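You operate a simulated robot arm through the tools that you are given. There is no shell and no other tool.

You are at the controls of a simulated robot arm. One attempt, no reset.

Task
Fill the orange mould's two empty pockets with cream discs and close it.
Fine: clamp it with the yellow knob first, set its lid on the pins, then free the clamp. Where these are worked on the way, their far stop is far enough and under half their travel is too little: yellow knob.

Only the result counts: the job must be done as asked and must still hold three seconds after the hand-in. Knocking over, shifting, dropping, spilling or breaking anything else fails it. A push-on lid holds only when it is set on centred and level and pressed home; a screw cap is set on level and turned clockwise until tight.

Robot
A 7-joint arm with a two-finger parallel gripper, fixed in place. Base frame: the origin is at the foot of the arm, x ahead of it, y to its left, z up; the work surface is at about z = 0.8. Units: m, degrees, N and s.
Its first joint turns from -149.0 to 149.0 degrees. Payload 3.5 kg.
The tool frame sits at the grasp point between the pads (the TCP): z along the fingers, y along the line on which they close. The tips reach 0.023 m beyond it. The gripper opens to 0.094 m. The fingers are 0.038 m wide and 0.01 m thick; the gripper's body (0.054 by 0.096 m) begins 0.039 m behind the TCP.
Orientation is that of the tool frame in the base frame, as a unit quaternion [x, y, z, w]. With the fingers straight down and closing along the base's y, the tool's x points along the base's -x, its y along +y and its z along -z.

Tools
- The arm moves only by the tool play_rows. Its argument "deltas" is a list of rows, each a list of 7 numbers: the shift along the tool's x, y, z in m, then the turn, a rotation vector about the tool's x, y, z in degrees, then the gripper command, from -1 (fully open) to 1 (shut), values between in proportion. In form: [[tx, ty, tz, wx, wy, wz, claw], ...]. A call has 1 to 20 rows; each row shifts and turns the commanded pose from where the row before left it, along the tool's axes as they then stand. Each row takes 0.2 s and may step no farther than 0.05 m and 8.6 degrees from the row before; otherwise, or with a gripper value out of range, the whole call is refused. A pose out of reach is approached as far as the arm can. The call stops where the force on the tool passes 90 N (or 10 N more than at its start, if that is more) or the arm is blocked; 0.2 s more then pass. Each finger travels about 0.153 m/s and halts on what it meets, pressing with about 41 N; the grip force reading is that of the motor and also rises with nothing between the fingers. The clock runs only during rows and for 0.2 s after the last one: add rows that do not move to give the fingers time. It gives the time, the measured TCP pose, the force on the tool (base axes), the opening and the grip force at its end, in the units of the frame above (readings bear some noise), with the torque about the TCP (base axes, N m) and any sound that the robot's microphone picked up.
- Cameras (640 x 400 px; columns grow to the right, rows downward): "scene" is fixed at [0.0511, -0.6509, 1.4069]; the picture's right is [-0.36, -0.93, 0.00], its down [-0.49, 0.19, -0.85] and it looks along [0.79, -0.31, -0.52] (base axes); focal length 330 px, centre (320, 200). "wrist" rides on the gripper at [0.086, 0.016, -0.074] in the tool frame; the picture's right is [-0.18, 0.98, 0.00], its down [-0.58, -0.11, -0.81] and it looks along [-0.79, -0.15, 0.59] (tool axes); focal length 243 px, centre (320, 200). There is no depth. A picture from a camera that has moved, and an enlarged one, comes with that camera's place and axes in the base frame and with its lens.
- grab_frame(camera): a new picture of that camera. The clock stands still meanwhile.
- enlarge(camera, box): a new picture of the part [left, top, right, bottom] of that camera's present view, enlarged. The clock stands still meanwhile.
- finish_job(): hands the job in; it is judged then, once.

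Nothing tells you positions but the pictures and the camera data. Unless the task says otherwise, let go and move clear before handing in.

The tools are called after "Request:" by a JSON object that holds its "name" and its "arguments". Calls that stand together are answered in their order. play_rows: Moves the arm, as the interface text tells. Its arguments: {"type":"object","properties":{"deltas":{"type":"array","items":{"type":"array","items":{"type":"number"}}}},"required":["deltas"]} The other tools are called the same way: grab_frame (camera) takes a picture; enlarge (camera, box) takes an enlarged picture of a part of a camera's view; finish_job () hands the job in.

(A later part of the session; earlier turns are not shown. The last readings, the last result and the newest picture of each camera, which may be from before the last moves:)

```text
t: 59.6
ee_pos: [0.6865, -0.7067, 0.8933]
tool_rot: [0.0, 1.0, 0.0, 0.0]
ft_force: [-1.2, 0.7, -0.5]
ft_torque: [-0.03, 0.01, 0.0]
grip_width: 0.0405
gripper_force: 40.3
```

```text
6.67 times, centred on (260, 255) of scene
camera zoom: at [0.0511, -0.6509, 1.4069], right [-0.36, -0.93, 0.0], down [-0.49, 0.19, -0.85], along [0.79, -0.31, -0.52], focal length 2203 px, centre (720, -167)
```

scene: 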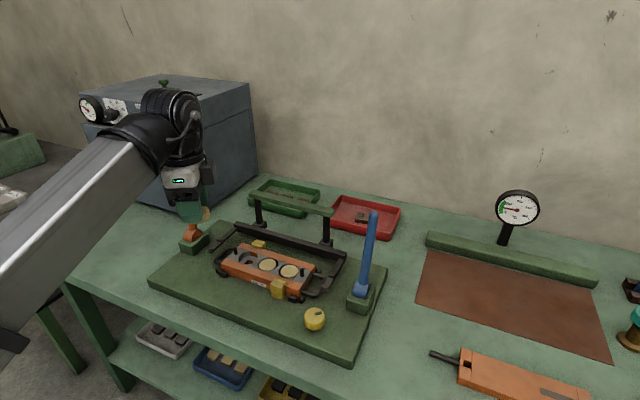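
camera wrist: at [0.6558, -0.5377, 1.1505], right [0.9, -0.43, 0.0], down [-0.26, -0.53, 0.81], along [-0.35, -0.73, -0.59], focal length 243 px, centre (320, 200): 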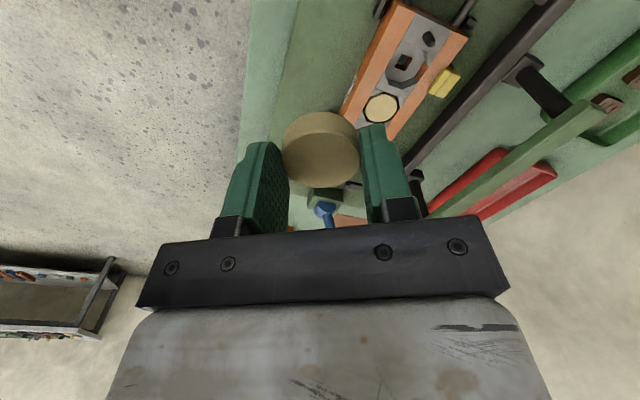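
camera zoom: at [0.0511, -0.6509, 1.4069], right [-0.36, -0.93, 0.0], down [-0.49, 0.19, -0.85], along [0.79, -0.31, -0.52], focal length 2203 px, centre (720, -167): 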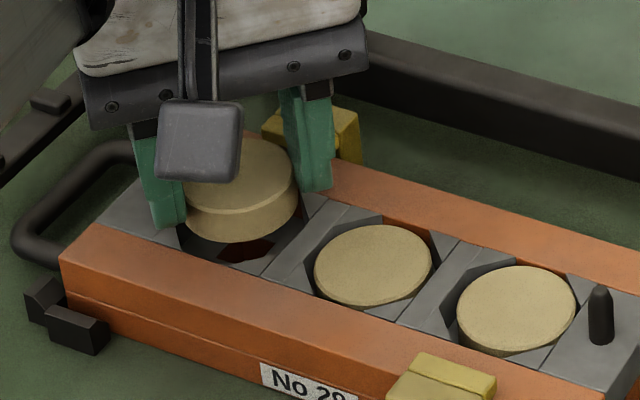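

Both views agree within about 1 mm, so I'll lower in small steps.

Request:
{"name": "play_rows", "arguments": {"deltas": [[-0.0005, 0.0002, 0.003, 0, 0, 0, 1], [0, 0, 0.003, 0, 0, 0, 1], [0, 0, 0, 0, 0, 0, 1]]}}

```text
t: 60.4
ee_pos: [0.6866, -0.7068, 0.8906]
tool_rot: [-0.001, 1.0, -0.002, 0.001]
ft_force: [0.8, -2.1, 18.8]
ft_torque: [-0.21, -0.44, -0.05]
grip_width: 0.0401
gripper_force: 41.7
```

Contact again on the disc's far (+x) side, the same 2–3 mm bias towards tool +x as at the first pocket. Raise, shift 2.5 mm and retry.

Request:
{"name": "play_rows", "arguments": {"deltas": [[0, 0, -0.005, 0, 0, 0, 1], [0.0025, 0.0006, 0, 0, 0, 0, 1], [0, 0, 0, 0, 0, 0, 1], [0, 0, 0.0025, 0, 0, 0, 1], [0, 0, 0.0025, 0, 0, 0, 1], [0, 0, 0, 0, 0, 0, 1]]}}

```text
t: 61.8
ee_pos: [0.6865, -0.7053, 0.8912]
tool_rot: [-0.002, 1.0, 0.0, 0.0]
ft_force: [0.2, -0.2, -0.5]
ft_torque: [-0.02, 0.01, -0.01]
grip_width: 0.0407
gripper_force: 41.4
```

Request:
{"name": "play_rows", "arguments": {"deltas": [[0, 0, 0.002, 0, 0, 0, 1], [0, 0, 0.002, 0, 0, 0, 1], [0, 0, 0, 0, 0, 0, 1]]}}

Request:
{"name": "enlarge", "arguments": {"camera": "scene", "box": [215, 225, 305, 285]}}

Request:
{"name": "enlarge", "arguments": {"camera": "wrist", "box": [220, 60, 420, 200]}}

```text
t: 62.6
ee_pos: [0.6865, -0.7061, 0.8867]
tool_rot: [0.0, 1.0, -0.001, 0.0]
ft_force: [0.0, 1.0, -0.3]
ft_torque: [0.02, -0.03, 0.04]
grip_width: 0.0404
gripper_force: 40.9
```

```text
6.67 times, centred on (260, 255) of scene
camera zoom: at [0.0511, -0.6509, 1.4069], right [-0.36, -0.93, 0.0], down [-0.49, 0.19, -0.85], along [0.79, -0.31, -0.52], focal length 2203 px, centre (720, -167)
```

zoom: 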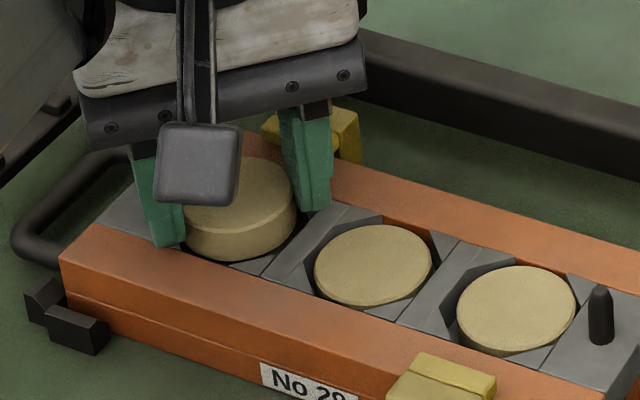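

```text
2.86 times, centred on (320, 130) of wrist
camera zoom: at [0.5994, -0.689, 0.961], right [0.18, 0.98, 0.0], down [0.58, -0.11, 0.81], along [0.79, -0.15, -0.59], focal length 693 px, centre (320, 400)
```

zoom: 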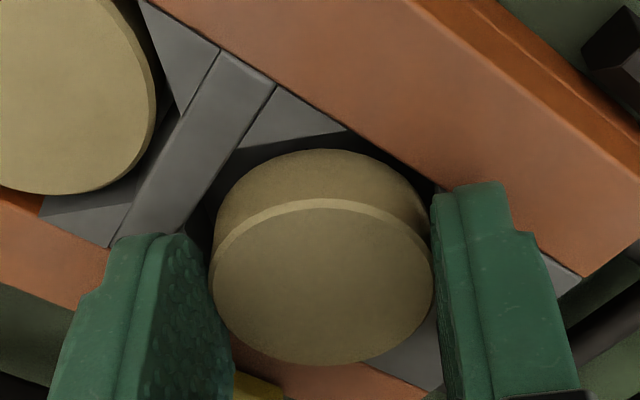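

The disc has entered the left pocket with no force. Lower 2 mm more, then release with a small opening and lift.

Request:
{"name": "play_rows", "arguments": {"deltas": [[0, 0, 0.002, 0, 0, 0, 1], [0, 0, 0, 0, 0, 0, 1], [0, 0, 0, 0, 0, 0, 0.1], [0, 0, 0, 0, 0, 0, 0.04], [0, 0, 0, 0, 0, 0, 0.04], [0, 0, -0.005, 0, 0, 0, 0.04], [0, 0, -0.015, 0, 0, 0, 0.04], [0, 0, -0.03, 0, 0, 0, 0.04], [0, 0, 0, 0, 0, 0, 0.04]]}}

Request:
{"name": "enlarge", "arguments": {"camera": "scene", "box": [215, 225, 305, 285]}}

Request:
{"name": "enlarge", "arguments": {"camera": "wrist", "box": [200, 0, 440, 200]}}

```text
t: 64.6
ee_pos: [0.6875, -0.7029, 0.9342]
tool_rot: [0.0, 1.0, 0.0, 0.0]
ft_force: [0.2, -0.2, -0.6]
ft_torque: [0.01, -0.01, -0.01]
grip_width: 0.0451
gripper_force: 0.0
```

```text
6.67 times, centred on (260, 255) of scene
camera zoom: at [0.0511, -0.6509, 1.4069], right [-0.36, -0.93, 0.0], down [-0.49, 0.19, -0.85], along [0.79, -0.31, -0.52], focal length 2203 px, centre (720, -167)
```

zoom: 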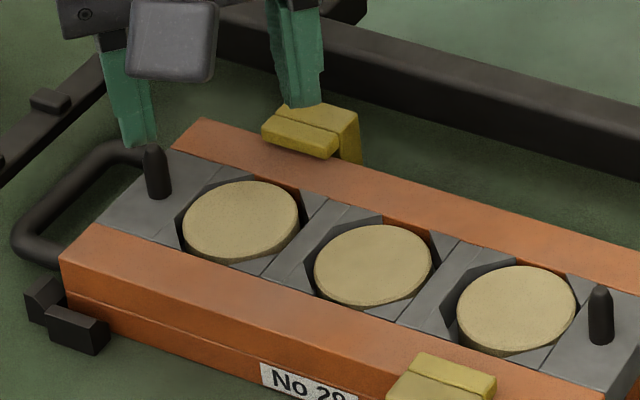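

```text
2.00 times, centred on (320, 100) of wrist
camera zoom: at [0.6001, -0.6874, 1.0078], right [0.18, 0.98, 0.0], down [0.58, -0.11, 0.81], along [0.79, -0.15, -0.59], focal length 485 px, centre (320, 400)
```

zoom: 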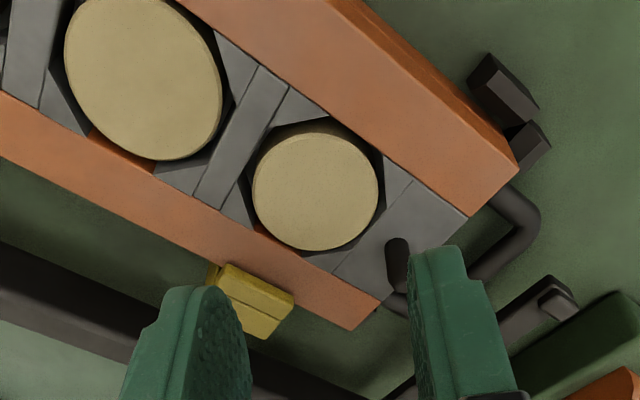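

All three pockets are full. Next is the lid: I'll lift, retreat, and swing to the right side to look at the orange lid with the wrist camera.

Request:
{"name": "play_rows", "arguments": {"deltas": [[0, 0, -0.0375, 0, 0, 0, -0.5], [0, 0, -0.0375, 0, 0, 0, -1], [0, 0, -0.0375, 0, 0, 0, -1], [0, 0, -0.0375, 0, 0, 0, -1], [0.0319, 0.0258, 0, 0, 0, 0, -1], [0.0319, 0.0258, 0, 0, 0, 0, -1], [0.0319, 0.0258, 0, 0, 0, 0, -1], [0.0319, 0.0258, 0, 0, 0, 0, -1], [0.04, -0.025, 0, 0, 0, 0, -1], [0.04, -0.025, 0, 0, 0, 0, -1], [0.04, -0.025, 0, 0, 0, 0, -1], [0.04, -0.025, 0, 0, 0, 0, -1], [0.04, -0.025, 0, 0, 0, 0, -1], [0.04, -0.025, 0, 0, 0, 0, -1], [0.04, -0.025, 0, 0, 0, 0, -1], [0.04, -0.025, 0, 0, 0, 0, -1], [0, 0, 0, 0, 0, 0, -1]]}}

Request:
{"name": "play_rows", "arguments": {"deltas": [[0, 0, 0, 0, 0, 8.4, -1], [0, 0, 0, 0, 0, 8.4, -1], [0, 0, 0, 0, 0, 8.4, -1], [0, 0, 0, 0, 0, 8.4, -1], [0, 0, 0, 0, 0, 8.4, -1], [0, 0, 0, 0, 0, 8.4, -1], [0, 0, 0, 0, 0, 8.4, -1], [0, 0, 0, 0, 0, 8.4, -1], [0, 0, 0, 0, 0, 8.4, -1], [0, 0, 0, 0, 0, 0, -1]]}}

Request:
{"name": "grab_frame", "arguments": {"camera": "wrist"}}

Request:
{"name": "enlarge", "arguments": {"camera": "wrist", "box": [0, 0, 640, 5]}}

Request:
{"name": "grab_frame", "arguments": {"camera": "scene"}}

```text
t: 68.2
ee_pos: [0.2412, -0.8041, 1.084]
tool_rot: [-0.001, 1.0, 0.0, 0.0]
ft_force: [-0.2, -0.1, 0.7]
ft_torque: [0.0, 0.0, -0.02]
grip_width: 0.0943
gripper_force: 0.0
```

```text
t: 69.3
ee_pos: [0.2383, -0.8046, 1.0857]
tool_rot: [0.297, 0.955, -0.003, -0.002]
ft_force: [-16.4, -11.2, -3.7]
ft_torque: [0.93, -1.89, 1.95]
grip_width: 0.0941
gripper_force: 0.1
stopped in row 5: the force on the tool passed its limit at 141 N (the readings are from after the stop); the commanded pose is now the measured one
```

```text
taken
camera wrist: at [0.1762, -0.7408, 1.1592], right [0.71, 0.71, -0.01], down [0.42, -0.41, 0.81], along [0.57, -0.57, -0.59], focal length 243 px, centre (320, 200)
```

wrist: 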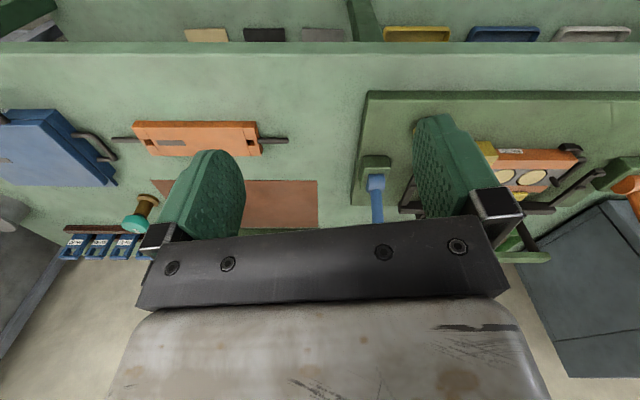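

```text
1.00 times, centred on (320, 2) of wrist (not enlarged: the box is as wide or as high as the picture)
camera zoom: at [0.1762, -0.7408, 1.1592], right [0.71, 0.71, -0.01], down [0.42, -0.41, 0.81], along [0.57, -0.57, -0.59], focal length 243 px, centre (320, 398)
```

zoom: 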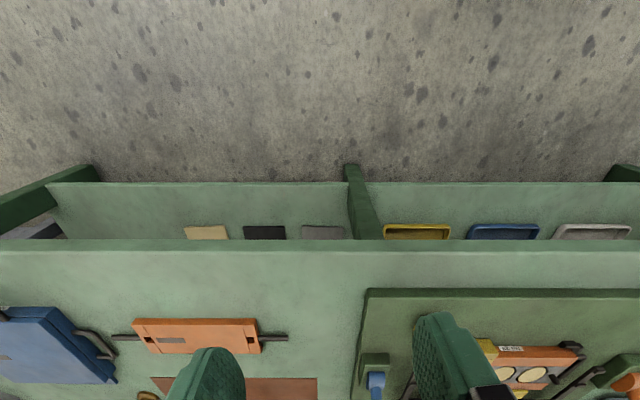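

```text
taken
```

scene: 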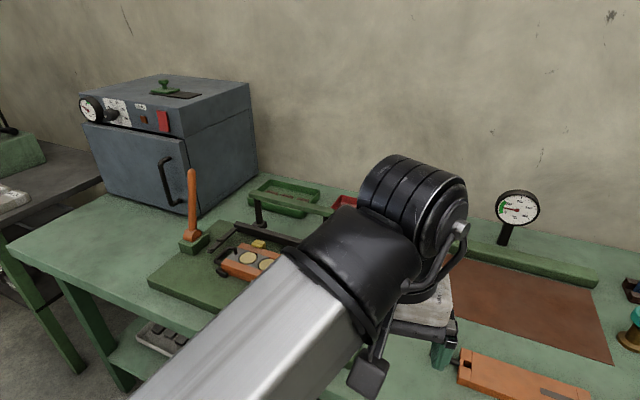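

The camera housing brushed the forearm because I was too close in while turning. I'll rotate back a little, confirm the force is gone, and move further out before turning again.

Request:
{"name": "play_rows", "arguments": {"deltas": [[0, 0, 0, 0, 0, -5, -1], [0, 0, 0, 0, 0, -5, -1], [0, 0, 0, 0, 0, 0, -1]]}}

Request:
{"name": "grab_frame", "arguments": {"camera": "scene"}}

```text
t: 70.1
ee_pos: [0.238, -0.8048, 1.0852]
tool_rot: [0.214, 0.977, -0.003, -0.002]
ft_force: [-0.1, -1.1, 0.5]
ft_torque: [-0.03, 0.01, 0.01]
grip_width: 0.0938
gripper_force: 0.0
```

```text
taken
```

scene: 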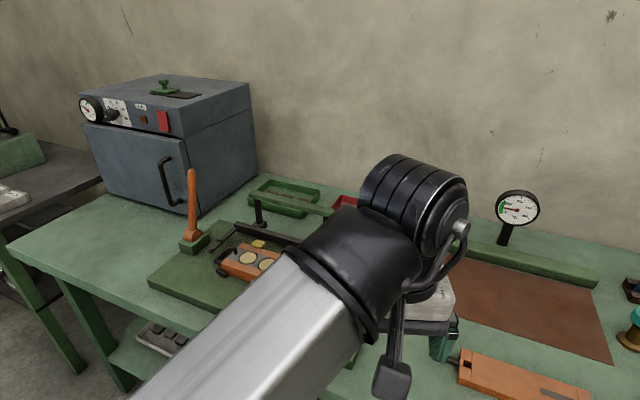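

Request:
{"name": "play_rows", "arguments": {"deltas": [[-0.0182, -0.0371, 0, -0.39, -0.15, 0, -1], [-0.0182, -0.0371, 0, 0, 0, 0, -1], [-0.0182, -0.0371, 0, 0, 0, 0, -1], [-0.0182, -0.0371, 0, 0, 0, 0, -1], [0, 0, 0, 0, 0, 0, -1]]}}

Request:
{"name": "play_rows", "arguments": {"deltas": [[0, 0, 0, 0, 0, 8.48, -1], [0, 0, 0, 0, 0, 8.48, -1], [0, 0, 0, 0, 0, 8.48, -1], [0, 0, 0, 0, 0, 8.48, -1], [0, 0, 0, 0, 0, 8.48, -1], [0, 0, 0, 0, 0, 8.48, -1], [0, 0, 0, 0, 0, 8.48, -1], [0, 0, 0, 0, 0, 0, -1]]}}

Request:
{"name": "grab_frame", "arguments": {"camera": "wrist"}}

Request:
{"name": "grab_frame", "arguments": {"camera": "scene"}}

```text
t: 71.3
ee_pos: [0.2406, -0.9692, 1.0843]
tool_rot: [0.215, 0.977, 0.0, 0.0]
ft_force: [0.6, -0.6, -0.1]
ft_torque: [-0.02, -0.01, -0.01]
grip_width: 0.0941
gripper_force: 0.1
```

```text
t: 73.1
ee_pos: [0.2422, -0.9688, 1.0857]
tool_rot: [0.67, 0.742, 0.0, 0.0]
ft_force: [1.3, -0.1, -0.3]
ft_torque: [-0.02, 0.03, 0.01]
grip_width: 0.0939
gripper_force: 0.0
```

```text
taken
camera wrist: at [0.2498, -0.8812, 1.1594], right [1.0, -0.08, 0.0], down [-0.05, -0.59, 0.81], along [-0.07, -0.8, -0.59], focal length 243 px, centre (320, 200)
```

wrist: 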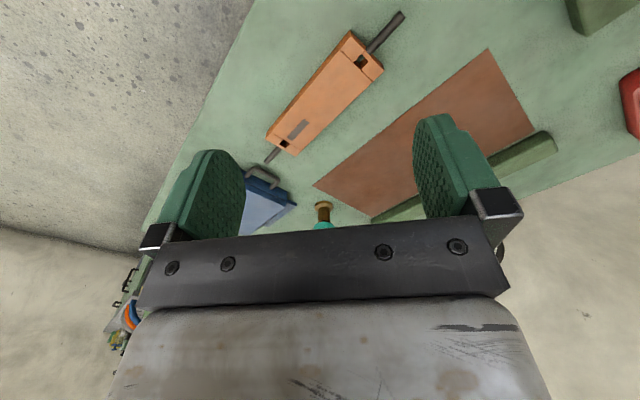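

```text
taken
```

scene: 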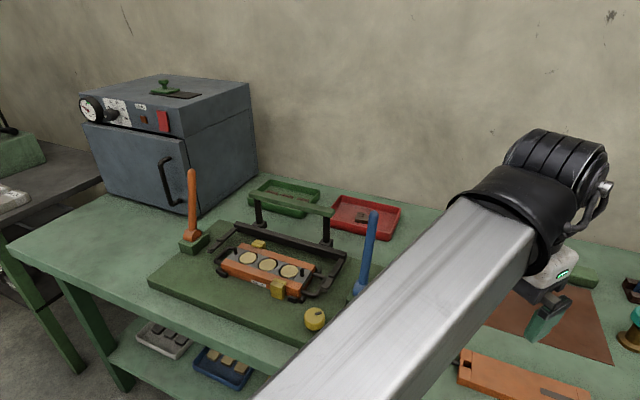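

The lid is in good view, and the turn went without contact. Let me enlarge it.

Request:
{"name": "enlarge", "arguments": {"camera": "wrist", "box": [250, 0, 410, 170]}}

Request:
{"name": "enlarge", "arguments": {"camera": "wrist", "box": [200, 100, 360, 240]}}

```text
2.35 times, centred on (330, 85) of wrist
camera zoom: at [0.2498, -0.8812, 1.1594], right [1.0, -0.08, 0.0], down [-0.05, -0.59, 0.81], along [-0.07, -0.8, -0.59], focal length 571 px, centre (296, 471)
```

zoom: 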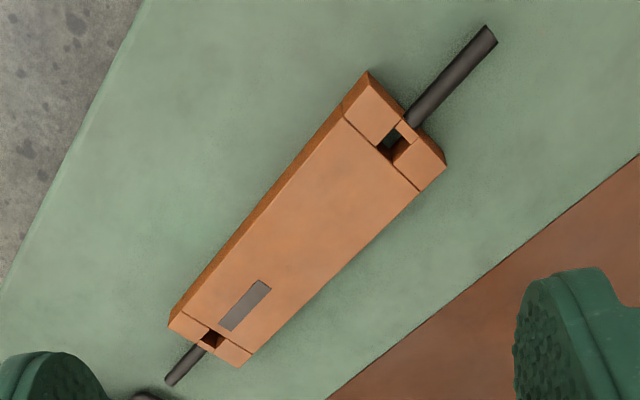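

```text
2.86 times, centred on (280, 170) of wrist
camera zoom: at [0.2498, -0.8812, 1.1594], right [1.0, -0.08, 0.0], down [-0.05, -0.59, 0.81], along [-0.07, -0.8, -0.59], focal length 693 px, centre (434, 286)
```

zoom: 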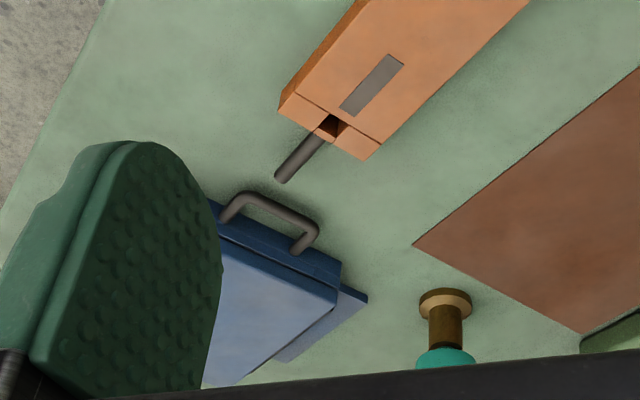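

The lid's pin slots are 0.187 m apart, its centre is near (0.226, -1.104) and it is about 65 mm wide and thin. I'll align the fingers across its width and test how far out the arm reaches with the tool straight down.

Request:
{"name": "play_rows", "arguments": {"deltas": [[0, 0, 0, 0, 0, 8.47, -1], [0, 0, 0, 0, 0, 8.47, -1], [0, 0, 0, 0, 0, 8.47, -1], [0, 0, 0, 0, 0, 8.47, -1], [0, 0, 0, 0, 0, 8.47, -1], [0, 0, 0, 0, 0, 8.47, -1], [-0.0267, 0.021, 0.01, 0, 0, 0, -1], [-0.0267, 0.021, 0.01, 0, 0, 0, -1], [-0.0267, 0.021, 0.01, 0, 0, 0, -1], [-0.0267, 0.021, 0.01, 0, 0, 0, -1], [0, 0, 0, 0, 0, 0, -1]]}}

Request:
{"name": "grab_frame", "arguments": {"camera": "wrist"}}

Request:
{"name": "grab_frame", "arguments": {"camera": "scene"}}

```text
t: 75.5
ee_pos: [0.2278, -1.1075, 1.0469]
tool_rot: [0.924, 0.382, 0.0, 0.0]
ft_force: [0.7, -0.5, 0.8]
ft_torque: [0.01, 0.02, -0.02]
grip_width: 0.0939
gripper_force: 0.1
```

```text
taken
camera wrist: at [0.3003, -1.0572, 1.1213], right [0.57, -0.82, 0.0], down [-0.49, -0.33, 0.81], along [-0.67, -0.46, -0.59], focal length 243 px, centre (320, 200)
```

wrist: 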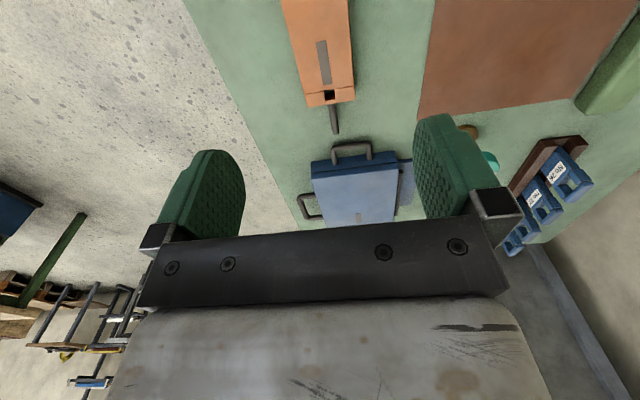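

```text
taken
```

scene: 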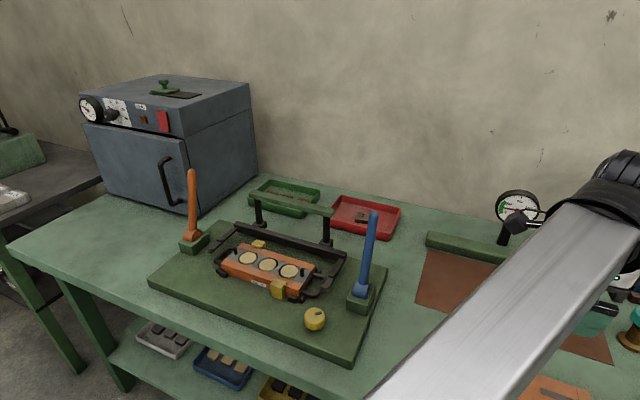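

The arm reaches straight above the lid at z 1.047. I'll look down past the picture's upper edge to check alignment, then descend gradually.

Request:
{"name": "enlarge", "arguments": {"camera": "wrist", "box": [200, 0, 440, 10]}}

Request:
{"name": "play_rows", "arguments": {"deltas": [[0, 0, 0.04, 0, 0, 0, -1], [0, 0, 0.04, 0, 0, 0, -1], [0, 0, 0.04, 0, 0, 0, -1], [0, 0, 0, 0, 0, 0, -1]]}}

Request:
{"name": "enlarge", "arguments": {"camera": "wrist", "box": [160, 0, 480, 200]}}

```text
2.67 times, centred on (320, 5) of wrist
camera zoom: at [0.3003, -1.0572, 1.1213], right [0.57, -0.82, 0.0], down [-0.49, -0.33, 0.81], along [-0.67, -0.46, -0.59], focal length 647 px, centre (320, 720)
```

zoom: 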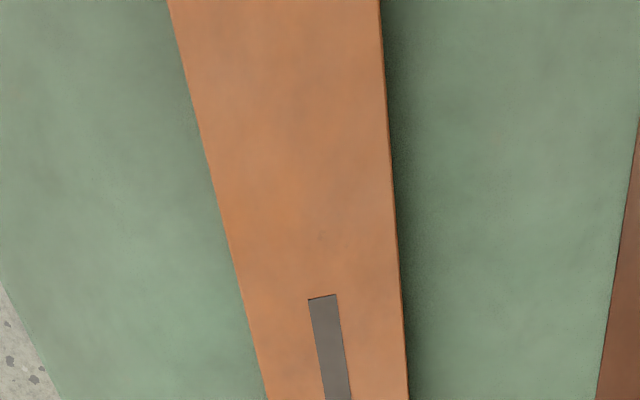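

```text
t: 76.5
ee_pos: [0.2302, -1.1069, 0.9259]
tool_rot: [0.924, 0.382, 0.0, 0.0]
ft_force: [0.1, 0.4, 0.1]
ft_torque: [0.0, 0.0, -0.03]
grip_width: 0.0938
gripper_force: 0.0
```

```text
2.00 times, centred on (320, 100) of wrist
camera zoom: at [0.3022, -1.056, 1.0003], right [0.57, -0.82, 0.0], down [-0.49, -0.33, 0.81], along [-0.67, -0.46, -0.59], focal length 485 px, centre (320, 400)
```

zoom: 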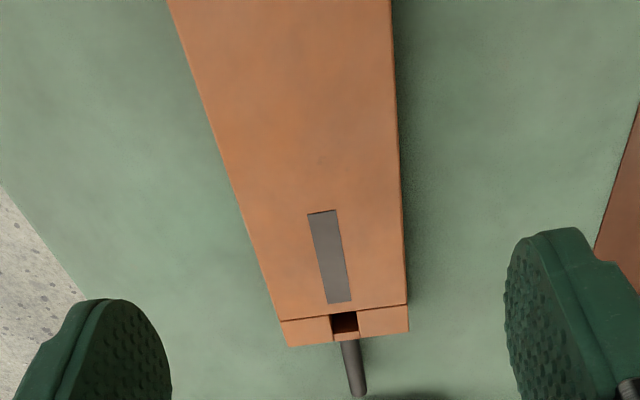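

The arm still reaches straight down here. The lid lies about 6 mm nearer across its width, so I'll shift and descend around it.

Request:
{"name": "play_rows", "arguments": {"deltas": [[0, -0.006, 0.02, 0, 0, 0, -1], [0, 0, 0.03, 0, 0, 0, -1], [0, 0, 0.025, 0, 0, 0, -1], [0, 0, 0.01, 0, 0, 0, -1], [0, 0, 0, 0, 0, 0, -1]]}}

Request:
{"name": "enlarge", "arguments": {"camera": "wrist", "box": [130, 30, 510, 260]}}

Request:
{"name": "enlarge", "arguments": {"camera": "scene", "box": [420, 280, 640, 400]}}

```text
t: 77.7
ee_pos: [0.222, -1.1008, 0.8396]
tool_rot: [0.924, 0.382, 0.0, 0.0]
ft_force: [-0.5, 0.7, -0.4]
ft_torque: [-0.02, 0.02, 0.02]
grip_width: 0.094
gripper_force: 0.1
```

```text
1.68 times, centred on (320, 145) of wrist
camera zoom: at [0.2947, -1.0508, 0.9133], right [0.57, -0.82, 0.0], down [-0.49, -0.33, 0.81], along [-0.67, -0.46, -0.59], focal length 409 px, centre (320, 293)
```

zoom: 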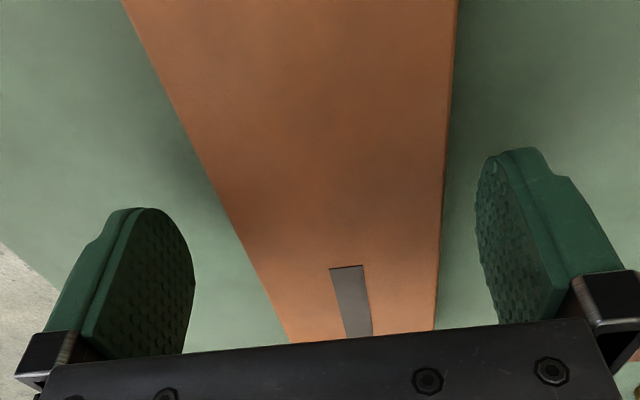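

```text
2.91 times, centred on (530, 340) of scene
camera zoom: at [0.0511, -0.6509, 1.4069], right [-0.36, -0.93, 0.0], down [-0.49, 0.19, -0.85], along [0.79, -0.31, -0.52], focal length 961 px, centre (-291, -207)
```

zoom: 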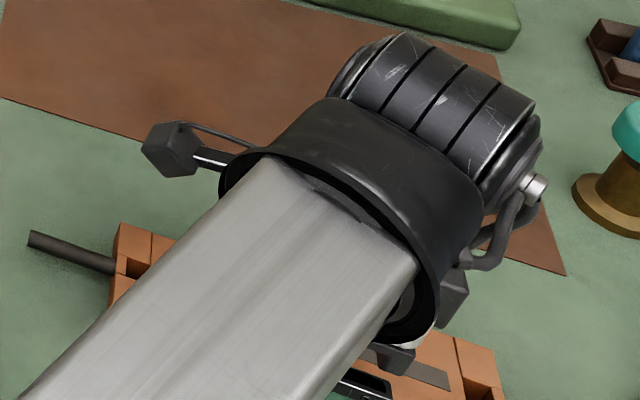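

The lid is about 3.5 mm off-centre between the fingers. I'll correct that, lower the tips to about 4 mm above the bench, and close.

Request:
{"name": "play_rows", "arguments": {"deltas": [[0, 0.0035, 0.006, 0, 0, 0, -1], [0, 0, 0.006, 0, 0, 0, -1], [0, 0, 0, 0, 0, 0, -1]]}}

Request:
{"name": "enlarge", "arguments": {"camera": "wrist", "box": [130, 30, 510, 260]}}

```text
t: 78.5
ee_pos: [0.2245, -1.1025, 0.8282]
tool_rot: [0.924, 0.383, -0.001, -0.001]
ft_force: [-0.4, -0.4, -0.4]
ft_torque: [0.02, 0.0, 0.02]
grip_width: 0.0938
gripper_force: 0.1
```

```text
1.68 times, centred on (320, 145) of wrist
camera zoom: at [0.2973, -1.0522, 0.9023], right [0.57, -0.82, 0.0], down [-0.49, -0.33, 0.81], along [-0.67, -0.46, -0.59], focal length 409 px, centre (320, 293)
```

zoom: 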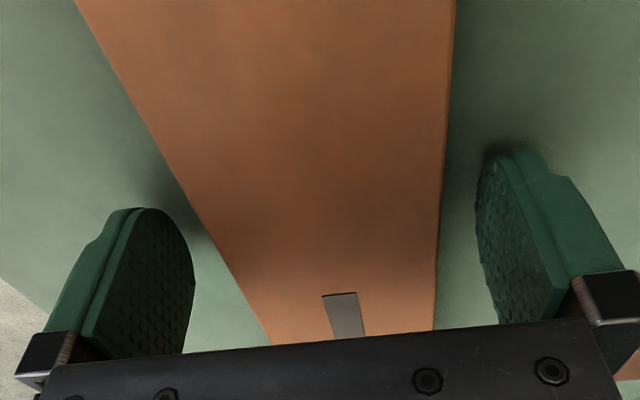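

Request:
{"name": "play_rows", "arguments": {"deltas": [[0, 0, 0.001, 0, 0, 0, -0.7], [0, 0, 0, 0, 0, 0, -0.4], [0, 0, 0, 0, 0, 0, 1], [0, 0, 0, 0, 0, 0, 1], [0, 0, 0, 0, 0, 0, 1], [0, 0, 0, 0, 0, 0, 1]]}}

Request:
{"name": "enlarge", "arguments": {"camera": "wrist", "box": [130, 30, 510, 260]}}

```text
t: 79.9
ee_pos: [0.225, -1.1032, 0.8265]
tool_rot: [0.924, 0.383, 0.0, 0.001]
ft_force: [2.2, -2.7, 2.4]
ft_torque: [-0.52, -0.15, 0.13]
grip_width: 0.0656
gripper_force: 40.7
```

```text
1.68 times, centred on (320, 145) of wrist
camera zoom: at [0.2971, -1.0522, 0.9012], right [0.57, -0.82, 0.0], down [-0.49, -0.33, 0.81], along [-0.66, -0.46, -0.59], focal length 409 px, centre (320, 293)
```

zoom: 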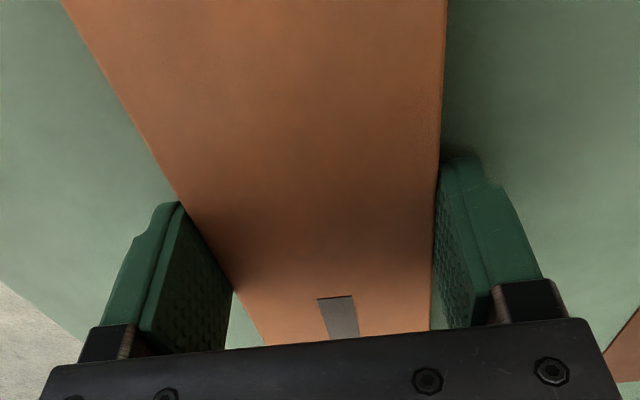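

The lid is gripped at 65.6 mm with the tips about 3.5 mm above its underside. Lifting a little to feel its weight and balance.

Request:
{"name": "play_rows", "arguments": {"deltas": [[0, 0, -0.01, 0, 0, 0, 1], [0, 0, -0.02, 0, 0, 0, 1], [0, 0, -0.02, 0, 0, 0, 1], [0, 0, 0, 0, 0, 0, 1], [0, 0, 0, 0, 0, 0, 1]]}}

Request:
{"name": "grab_frame", "arguments": {"camera": "scene"}}

Request:
{"name": "grab_frame", "arguments": {"camera": "wrist"}}

```text
t: 81.1
ee_pos: [0.2232, -1.1025, 0.876]
tool_rot: [0.924, 0.383, 0.0, 0.0]
ft_force: [-0.7, -0.5, -8.6]
ft_torque: [-0.02, -0.02, 0.0]
grip_width: 0.0656
gripper_force: 40.8
```

```text
taken
```

scene: 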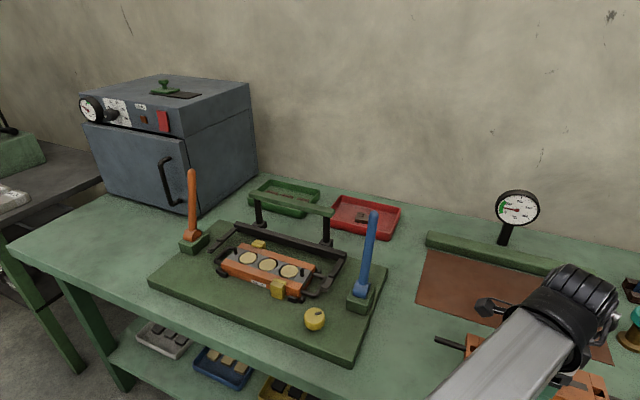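

```text
taken
camera wrist: at [0.2958, -1.0522, 0.9501], right [0.57, -0.82, 0.0], down [-0.49, -0.34, 0.81], along [-0.67, -0.46, -0.59], focal length 243 px, centre (320, 200)
```

wrist: 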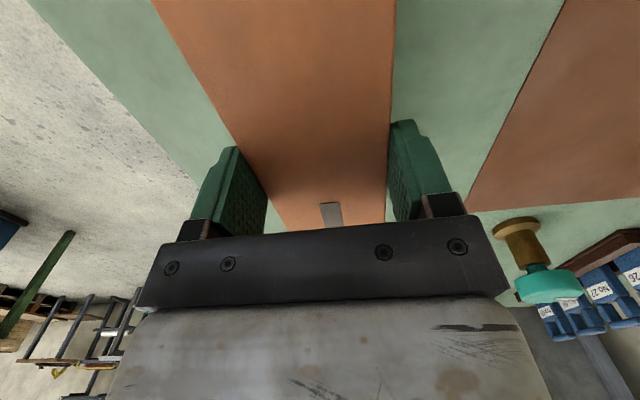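

The lid weighs about 8.6 N and hangs balanced (no torque). I'll lift it high, bring it inward and carry it along to the mould, passing in front of and above the blue lever.

Request:
{"name": "play_rows", "arguments": {"deltas": [[0, 0, -0.042, 0, 0, 0, 1], [0, 0, -0.042, 0, 0, 0, 1], [0, 0, -0.042, 0, 0, 0, 1], [0, -0.0167, -0.04, 0, 0, 0, 1], [0, -0.0167, -0.04, 0, 0, 0, 1], [0, -0.0167, -0.04, 0, 0, 0, 1], [0, 0, 0, 0, 0, 0, 1]]}}

Request:
{"name": "grab_frame", "arguments": {"camera": "scene"}}

```text
t: 82.7
ee_pos: [0.1861, -1.0674, 1.1202]
tool_rot: [0.923, 0.384, 0.0, -0.001]
ft_force: [-1.2, 0.2, -8.3]
ft_torque: [-0.03, -0.03, -0.02]
grip_width: 0.0656
gripper_force: 41.2
```

```text
taken
```

scene: 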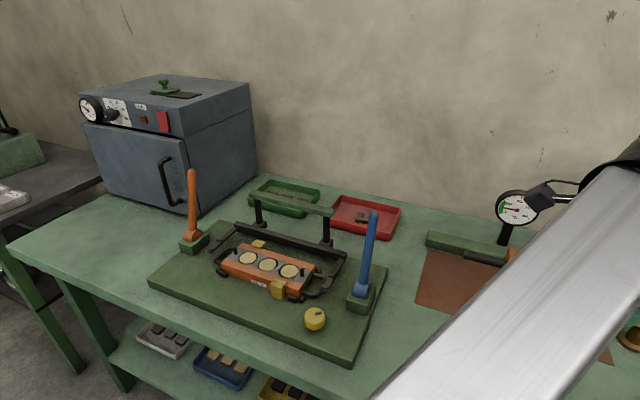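

Request:
{"name": "play_rows", "arguments": {"deltas": [[0.03, 0, 0, 0, 0, 0, 1], [0.046, 0, 0, 0, 0, 0, 1], [0.046, 0, 0, 0, 0, 0, 1], [0.046, 0, 0, 0, 0, 0, 1], [0.046, 0, 0, 0, 0, 0, 1], [0.046, 0, 0, 0, 0, 0, 1], [0.046, 0, 0, 0, 0, 0, 1], [0.046, 0, 0, 0, 0, 0, 1], [0.046, 0, 0, 0, 0, 0, 1], [0.046, 0, 0, 0, 0, 0, 1], [0.046, 0, 0, 0, 0, 0, 1], [0.046, 0, 0, 0, 0, 0, 1], [0.018, 0, 0, 0, 0, 0, 1], [0, 0, 0, 0, 0, 0, 1]]}}

Request:
{"name": "grab_frame", "arguments": {"camera": "scene"}}

Request:
{"name": "grab_frame", "arguments": {"camera": "wrist"}}

```text
t: 85.7
ee_pos: [0.578, -0.6762, 1.1249]
tool_rot: [0.924, 0.383, 0.0, 0.0]
ft_force: [0.3, -0.3, -7.3]
ft_torque: [0.04, 0.05, 0.01]
grip_width: 0.0658
gripper_force: 41.1
```

```text
taken
```

scene: 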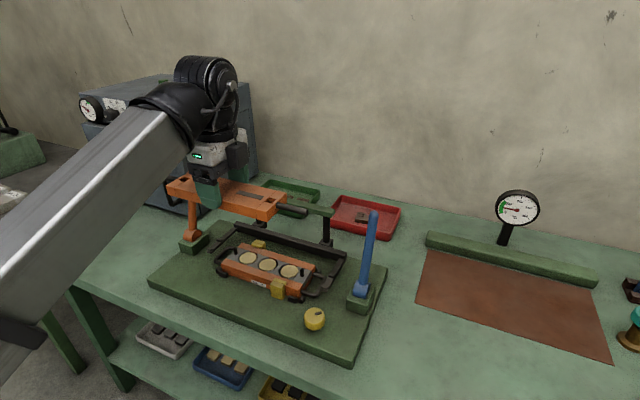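

```text
taken
camera wrist: at [0.6501, -0.6253, 1.1994], right [0.57, -0.82, 0.0], down [-0.49, -0.33, 0.81], along [-0.67, -0.46, -0.59], focal length 243 px, centre (320, 200)
```

wrist: 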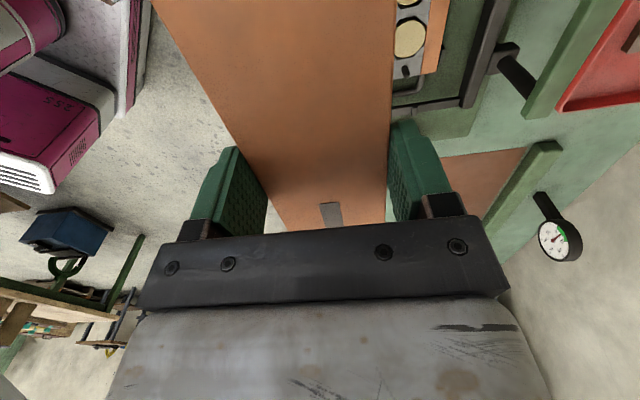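

The lid is in front of the mould at the same orientation. I'll move it over the mould and lower to about 40 mm above the pins, then check alignment in both views.

Request:
{"name": "play_rows", "arguments": {"deltas": [[0, 0.0327, 0, 0, 0, 0, 1], [0, 0.0327, 0, 0, 0, 0, 1], [0, 0.0327, 0, 0, 0, 0, 1], [0, 0, 0.04, 0, 0, 0, 1], [0, 0, 0.04, 0, 0, 0, 1], [0, 0, 0.04, 0, 0, 0, 1], [0, 0, 0.04, 0, 0, 0, 1], [0, 0, 0, 0, 0, 0, 1]]}}

Request:
{"name": "enlarge", "arguments": {"camera": "scene", "box": [190, 190, 370, 310]}}

Request:
{"name": "enlarge", "arguments": {"camera": "wrist", "box": [0, 0, 640, 5]}}

Request:
{"name": "grab_frame", "arguments": {"camera": "wrist"}}

```text
t: 87.5
ee_pos: [0.6489, -0.7449, 0.9623]
tool_rot: [0.924, 0.383, 0.0, 0.0]
ft_force: [-0.1, -0.2, -7.8]
ft_torque: [-0.01, 0.0, -0.01]
grip_width: 0.0656
gripper_force: 41.1
```

```text
3.33 times, centred on (280, 250) of scene
camera zoom: at [0.0511, -0.6509, 1.4069], right [-0.36, -0.93, 0.0], down [-0.49, 0.19, -0.85], along [0.79, -0.31, -0.52], focal length 1101 px, centre (453, 33)
```

zoom: 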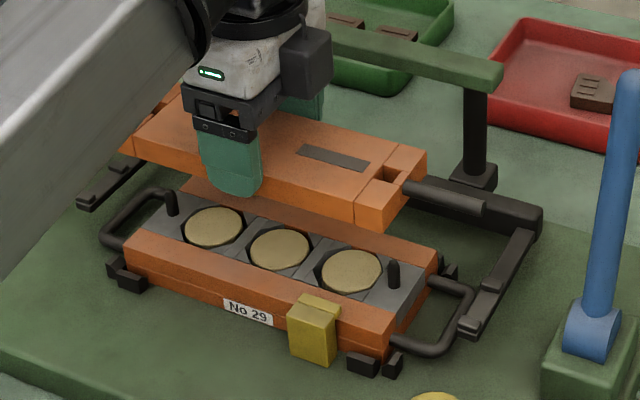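

```text
1.00 times, centred on (320, 2) of wrist (not enlarged: the box is as wide or as high as the picture)
camera zoom: at [0.7215, -0.6952, 1.037], right [0.57, -0.82, 0.0], down [-0.49, -0.33, 0.81], along [-0.67, -0.46, -0.59], focal length 243 px, centre (320, 398)
```

zoom: 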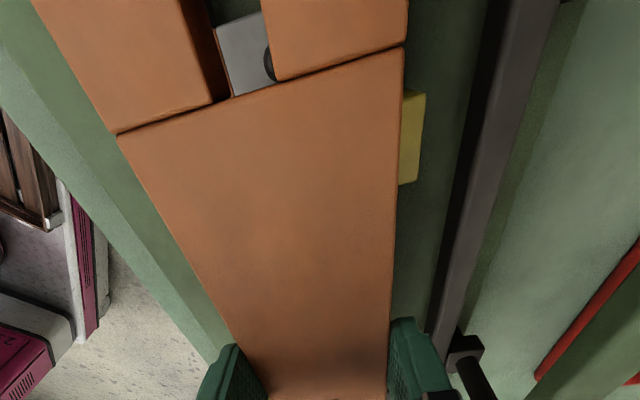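

```text
taken
camera wrist: at [0.7215, -0.6952, 1.037], right [0.57, -0.82, 0.0], down [-0.49, -0.33, 0.81], along [-0.67, -0.46, -0.59], focal length 243 px, centre (320, 200)
```

wrist: 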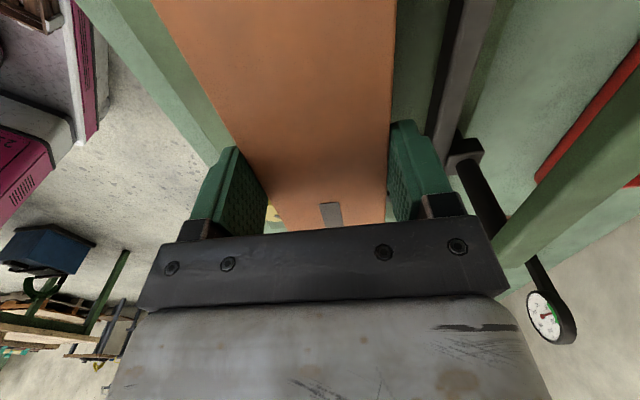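

The lid hovers right over the mould. I'll zoom on both ends to compare its slots with the pins.

Request:
{"name": "enlarge", "arguments": {"camera": "scene", "box": [270, 220, 340, 290]}}

Request:
{"name": "enlarge", "arguments": {"camera": "scene", "box": [210, 200, 310, 270]}}

Request:
{"name": "enlarge", "arguments": {"camera": "wrist", "box": [160, 0, 400, 5]}}

```text
5.71 times, centred on (305, 255) of scene
camera zoom: at [0.0511, -0.6509, 1.4069], right [-0.36, -0.93, 0.0], down [-0.49, 0.19, -0.85], along [0.79, -0.31, -0.52], focal length 1888 px, centre (406, -114)
```

zoom: 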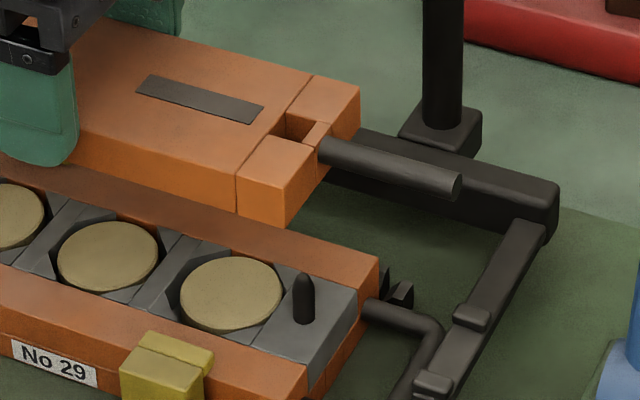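

```text
5.71 times, centred on (260, 235) of scene
camera zoom: at [0.0511, -0.6509, 1.4069], right [-0.36, -0.93, 0.0], down [-0.49, 0.19, -0.85], along [0.79, -0.31, -0.52], focal length 1888 px, centre (663, 0)
```

zoom: 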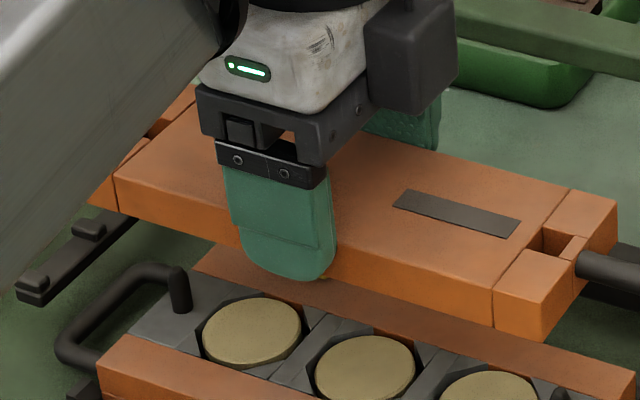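

```text
2.67 times, centred on (280, 2) of wrist
camera zoom: at [0.7215, -0.6952, 1.037], right [0.57, -0.82, 0.0], down [-0.49, -0.33, 0.81], along [-0.67, -0.46, -0.59], focal length 647 px, centre (427, 727)
```

zoom: 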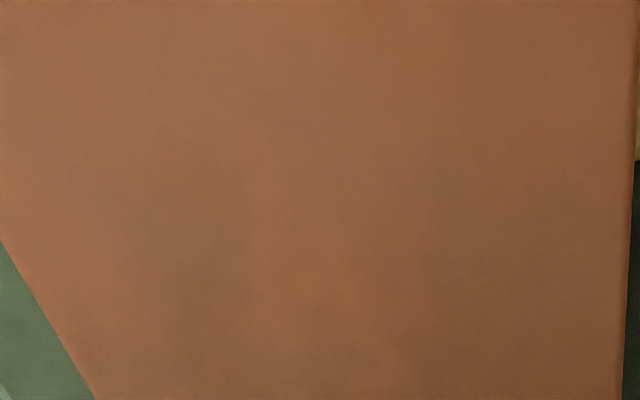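

The slots line up with the pins to within about 1 mm by the wrist view. I'll lower until the lid is just above the pin tips and compare both ends again.

Request:
{"name": "play_rows", "arguments": {"deltas": [[0, 0, 0.02, 0, 0, 0, 1], [0, 0, 0.02, 0, 0, 0, 1], [0, 0, 0.005, 0, 0, 0, 1], [0, 0, 0, 0, 0, 0, 1]]}}

Request:
{"name": "enlarge", "arguments": {"camera": "scene", "box": [270, 220, 340, 290]}}

Request:
{"name": "enlarge", "arguments": {"camera": "scene", "box": [210, 220, 280, 290]}}

Request:
{"name": "enlarge", "arguments": {"camera": "wrist", "box": [0, 0, 640, 5]}}

```text
t: 88.5
ee_pos: [0.6497, -0.7455, 0.9171]
tool_rot: [0.924, 0.383, 0.0, 0.0]
ft_force: [-0.2, -0.1, -7.4]
ft_torque: [0.0, 0.03, -0.02]
grip_width: 0.0657
gripper_force: 41.0
```

```text
5.71 times, centred on (305, 255) of scene
camera zoom: at [0.0511, -0.6509, 1.4069], right [-0.36, -0.93, 0.0], down [-0.49, 0.19, -0.85], along [0.79, -0.31, -0.52], focal length 1888 px, centre (406, -114)
```

zoom: 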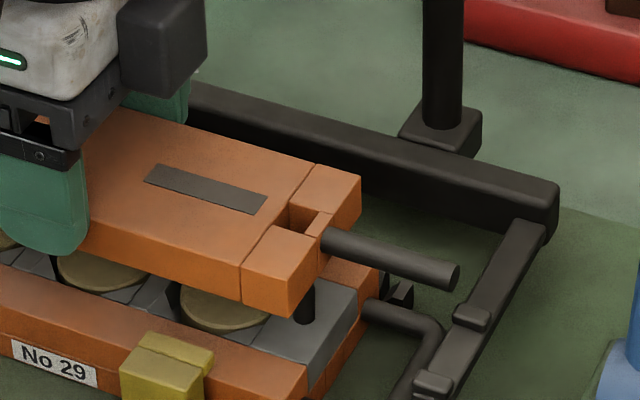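

```text
5.71 times, centred on (245, 255) of scene
camera zoom: at [0.0511, -0.6509, 1.4069], right [-0.36, -0.93, 0.0], down [-0.49, 0.19, -0.85], along [0.79, -0.31, -0.52], focal length 1888 px, centre (749, -114)
```

zoom: 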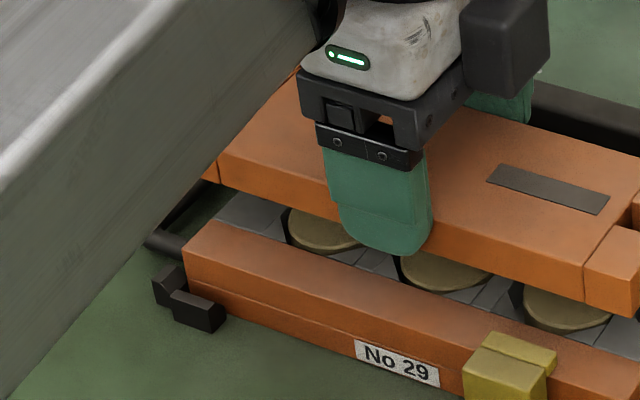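

```text
1.00 times, centred on (320, 2) of wrist (not enlarged: the box is as wide or as high as the picture)
camera zoom: at [0.722, -0.6952, 0.9918], right [0.57, -0.82, 0.0], down [-0.49, -0.34, 0.81], along [-0.67, -0.46, -0.59], focal length 243 px, centre (320, 398)
```

zoom: 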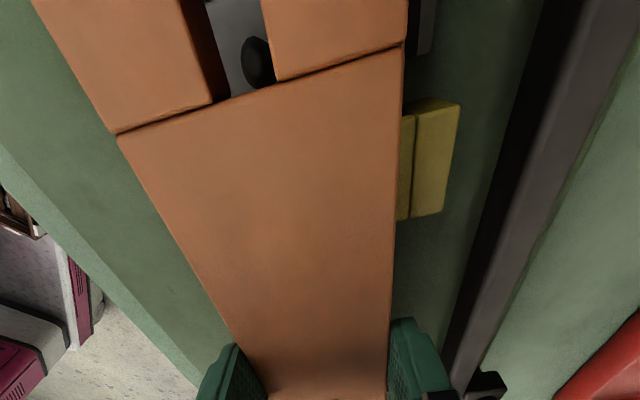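

Through the left slot the wrist camera shows the pin nearly centred, about 1.5 mm too close to the slot's inner edge. I'll shift 1.5 mm along the lid and lower gently over the pins.

Request:
{"name": "play_rows", "arguments": {"deltas": [[-0.0015, 0, 0, 0, 0, 0, 1], [0, 0, 0.004, 0, 0, 0, 1], [0, 0, 0.004, 0, 0, 0, 1], [0, 0, 0, 0, 0, 0, 1]]}}

Request:
{"name": "enlarge", "arguments": {"camera": "wrist", "box": [0, 0, 640, 5]}}

Request:
{"name": "enlarge", "arguments": {"camera": "scene", "box": [270, 230, 340, 290]}}

```text
t: 89.5
ee_pos: [0.6501, -0.7472, 0.9098]
tool_rot: [0.924, 0.383, 0.0, 0.0]
ft_force: [-0.8, -0.6, -6.9]
ft_torque: [-0.02, 0.0, 0.01]
grip_width: 0.0655
gripper_force: 40.8
```

```text
1.00 times, centred on (320, 2) of wrist (not enlarged: the box is as wide or as high as the picture)
camera zoom: at [0.722, -0.6957, 0.9844], right [0.57, -0.82, 0.0], down [-0.49, -0.33, 0.81], along [-0.67, -0.46, -0.59], focal length 243 px, centre (320, 398)
```

zoom: 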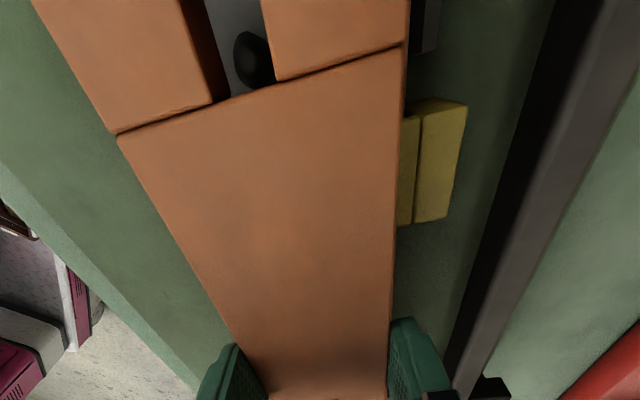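

```text
6.67 times, centred on (305, 260) of scene
camera zoom: at [0.0511, -0.6509, 1.4069], right [-0.36, -0.93, 0.0], down [-0.49, 0.19, -0.85], along [0.79, -0.31, -0.52], focal length 2203 px, centre (420, -200)
```

zoom: 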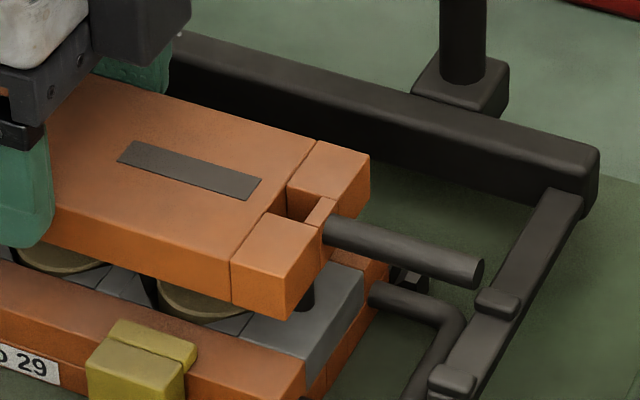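

Request:
{"name": "play_rows", "arguments": {"deltas": [[-0.001, 0, 0.003, 0, 0, 0, 1], [0, 0, 0.003, 0, 0, 0, 1], [0, 0, 0, 0, 0, 0, 1]]}}

Request:
{"name": "enlarge", "arguments": {"camera": "wrist", "box": [0, 0, 640, 5]}}

Request:
{"name": "enlarge", "arguments": {"camera": "scene", "box": [270, 230, 340, 290]}}

```text
t: 90.3
ee_pos: [0.6468, -0.7474, 0.9047]
tool_rot: [0.924, 0.383, 0.0, 0.0]
ft_force: [-0.3, -0.6, -7.4]
ft_torque: [-0.03, 0.0, 0.01]
grip_width: 0.0656
gripper_force: 41.5
```

```text
1.00 times, centred on (320, 2) of wrist (not enlarged: the box is as wide or as high as the picture)
camera zoom: at [0.7201, -0.6956, 0.9786], right [0.57, -0.82, 0.0], down [-0.49, -0.34, 0.81], along [-0.67, -0.46, -0.59], focal length 243 px, centre (320, 398)
```

zoom: 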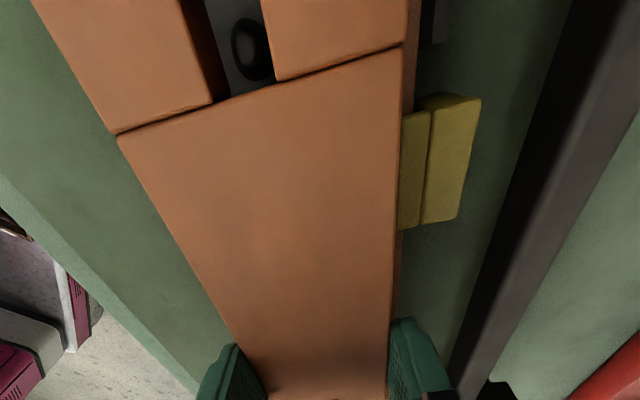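

```text
6.67 times, centred on (305, 260) of scene
camera zoom: at [0.0511, -0.6509, 1.4069], right [-0.36, -0.93, 0.0], down [-0.49, 0.19, -0.85], along [0.79, -0.31, -0.52], focal length 2203 px, centre (420, -200)
```

zoom: 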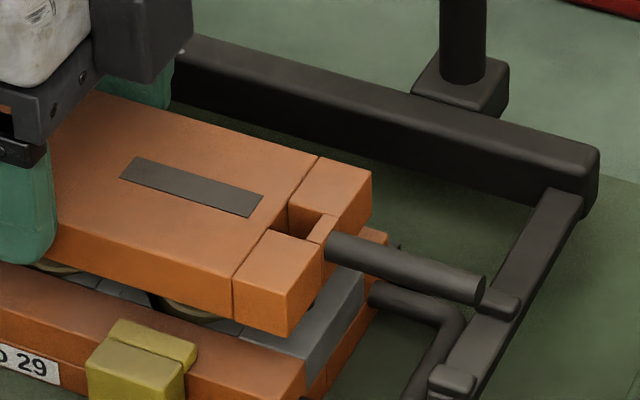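

No contact yet, and the pins are now in the slots. Continuing down in 2–3 mm steps while watching the force.

Request:
{"name": "play_rows", "arguments": {"deltas": [[0, 0, 0.002, 0, 0, 0, 1], [0, 0, 0.002, 0, 0, 0, 1], [0, 0, 0, 0, 0, 0, 1]]}}

```text
t: 91.1
ee_pos: [0.6476, -0.7451, 0.9003]
tool_rot: [0.924, 0.382, 0.0, 0.0]
ft_force: [0.8, -0.7, -7.3]
ft_torque: [0.0, 0.03, -0.02]
grip_width: 0.0657
gripper_force: 41.6
```

Request:
{"name": "play_rows", "arguments": {"deltas": [[0, 0, 0.002, 0, 0, 0, 1], [0, 0, 0.002, 0, 0, 0, 1], [0, 0, 0, 0, 0, 0, 1]]}}

Request:
{"name": "enlarge", "arguments": {"camera": "wrist", "box": [0, 0, 640, 5]}}

Request:
{"name": "enlarge", "arguments": {"camera": "scene", "box": [270, 230, 340, 290]}}

Request:
{"name": "enlarge", "arguments": {"camera": "scene", "box": [200, 220, 300, 300]}}

```text
t: 91.9
ee_pos: [0.6464, -0.7453, 0.8961]
tool_rot: [0.924, 0.383, -0.001, 0.0]
ft_force: [-0.3, 0.0, -8.5]
ft_torque: [0.01, -0.02, -0.01]
grip_width: 0.0657
gripper_force: 40.5
```

```text
1.00 times, centred on (320, 2) of wrist (not enlarged: the box is as wide or as high as the picture)
camera zoom: at [0.7199, -0.6955, 0.9705], right [0.57, -0.82, 0.0], down [-0.49, -0.34, 0.81], along [-0.67, -0.46, -0.59], focal length 243 px, centre (320, 398)
```

zoom: 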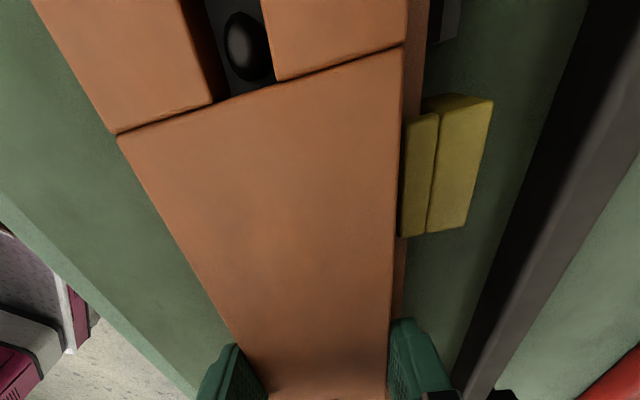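

```text
6.67 times, centred on (305, 260) of scene
camera zoom: at [0.0511, -0.6509, 1.4069], right [-0.36, -0.93, 0.0], down [-0.49, 0.19, -0.85], along [0.79, -0.31, -0.52], focal length 2203 px, centre (420, -200)
```

zoom: 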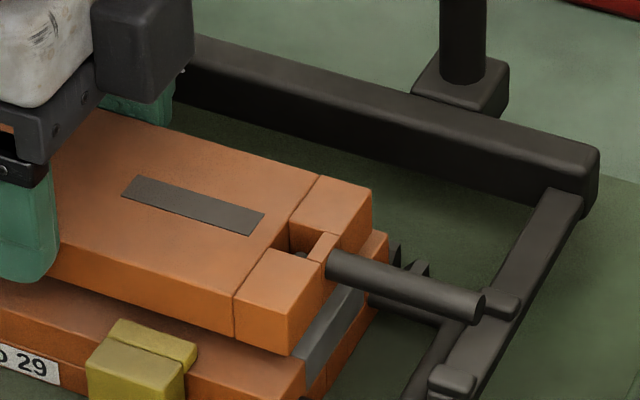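

```text
5.00 times, centred on (250, 260) of scene
camera zoom: at [0.0511, -0.6509, 1.4069], right [-0.36, -0.93, 0.0], down [-0.49, 0.19, -0.85], along [0.79, -0.31, -0.52], focal length 1652 px, centre (670, -100)
```

zoom: 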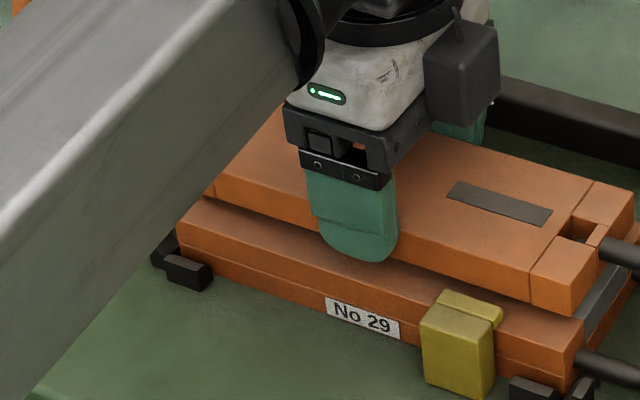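

Both pins show inside their slots and nothing touches. About 10 mm remain to the seat; continuing.

Request:
{"name": "play_rows", "arguments": {"deltas": [[0, 0, 0.002, 0, 0, 0, 1], [0, 0, 0.002, 0, 0, 0, 1], [0, 0, 0, 0, 0, 0, 1]]}}

```text
t: 92.7
ee_pos: [0.6483, -0.7468, 0.8931]
tool_rot: [0.924, 0.383, 0.0, 0.0]
ft_force: [0.4, -1.2, -7.1]
ft_torque: [-0.01, -0.03, 0.02]
grip_width: 0.0655
gripper_force: 40.9
```

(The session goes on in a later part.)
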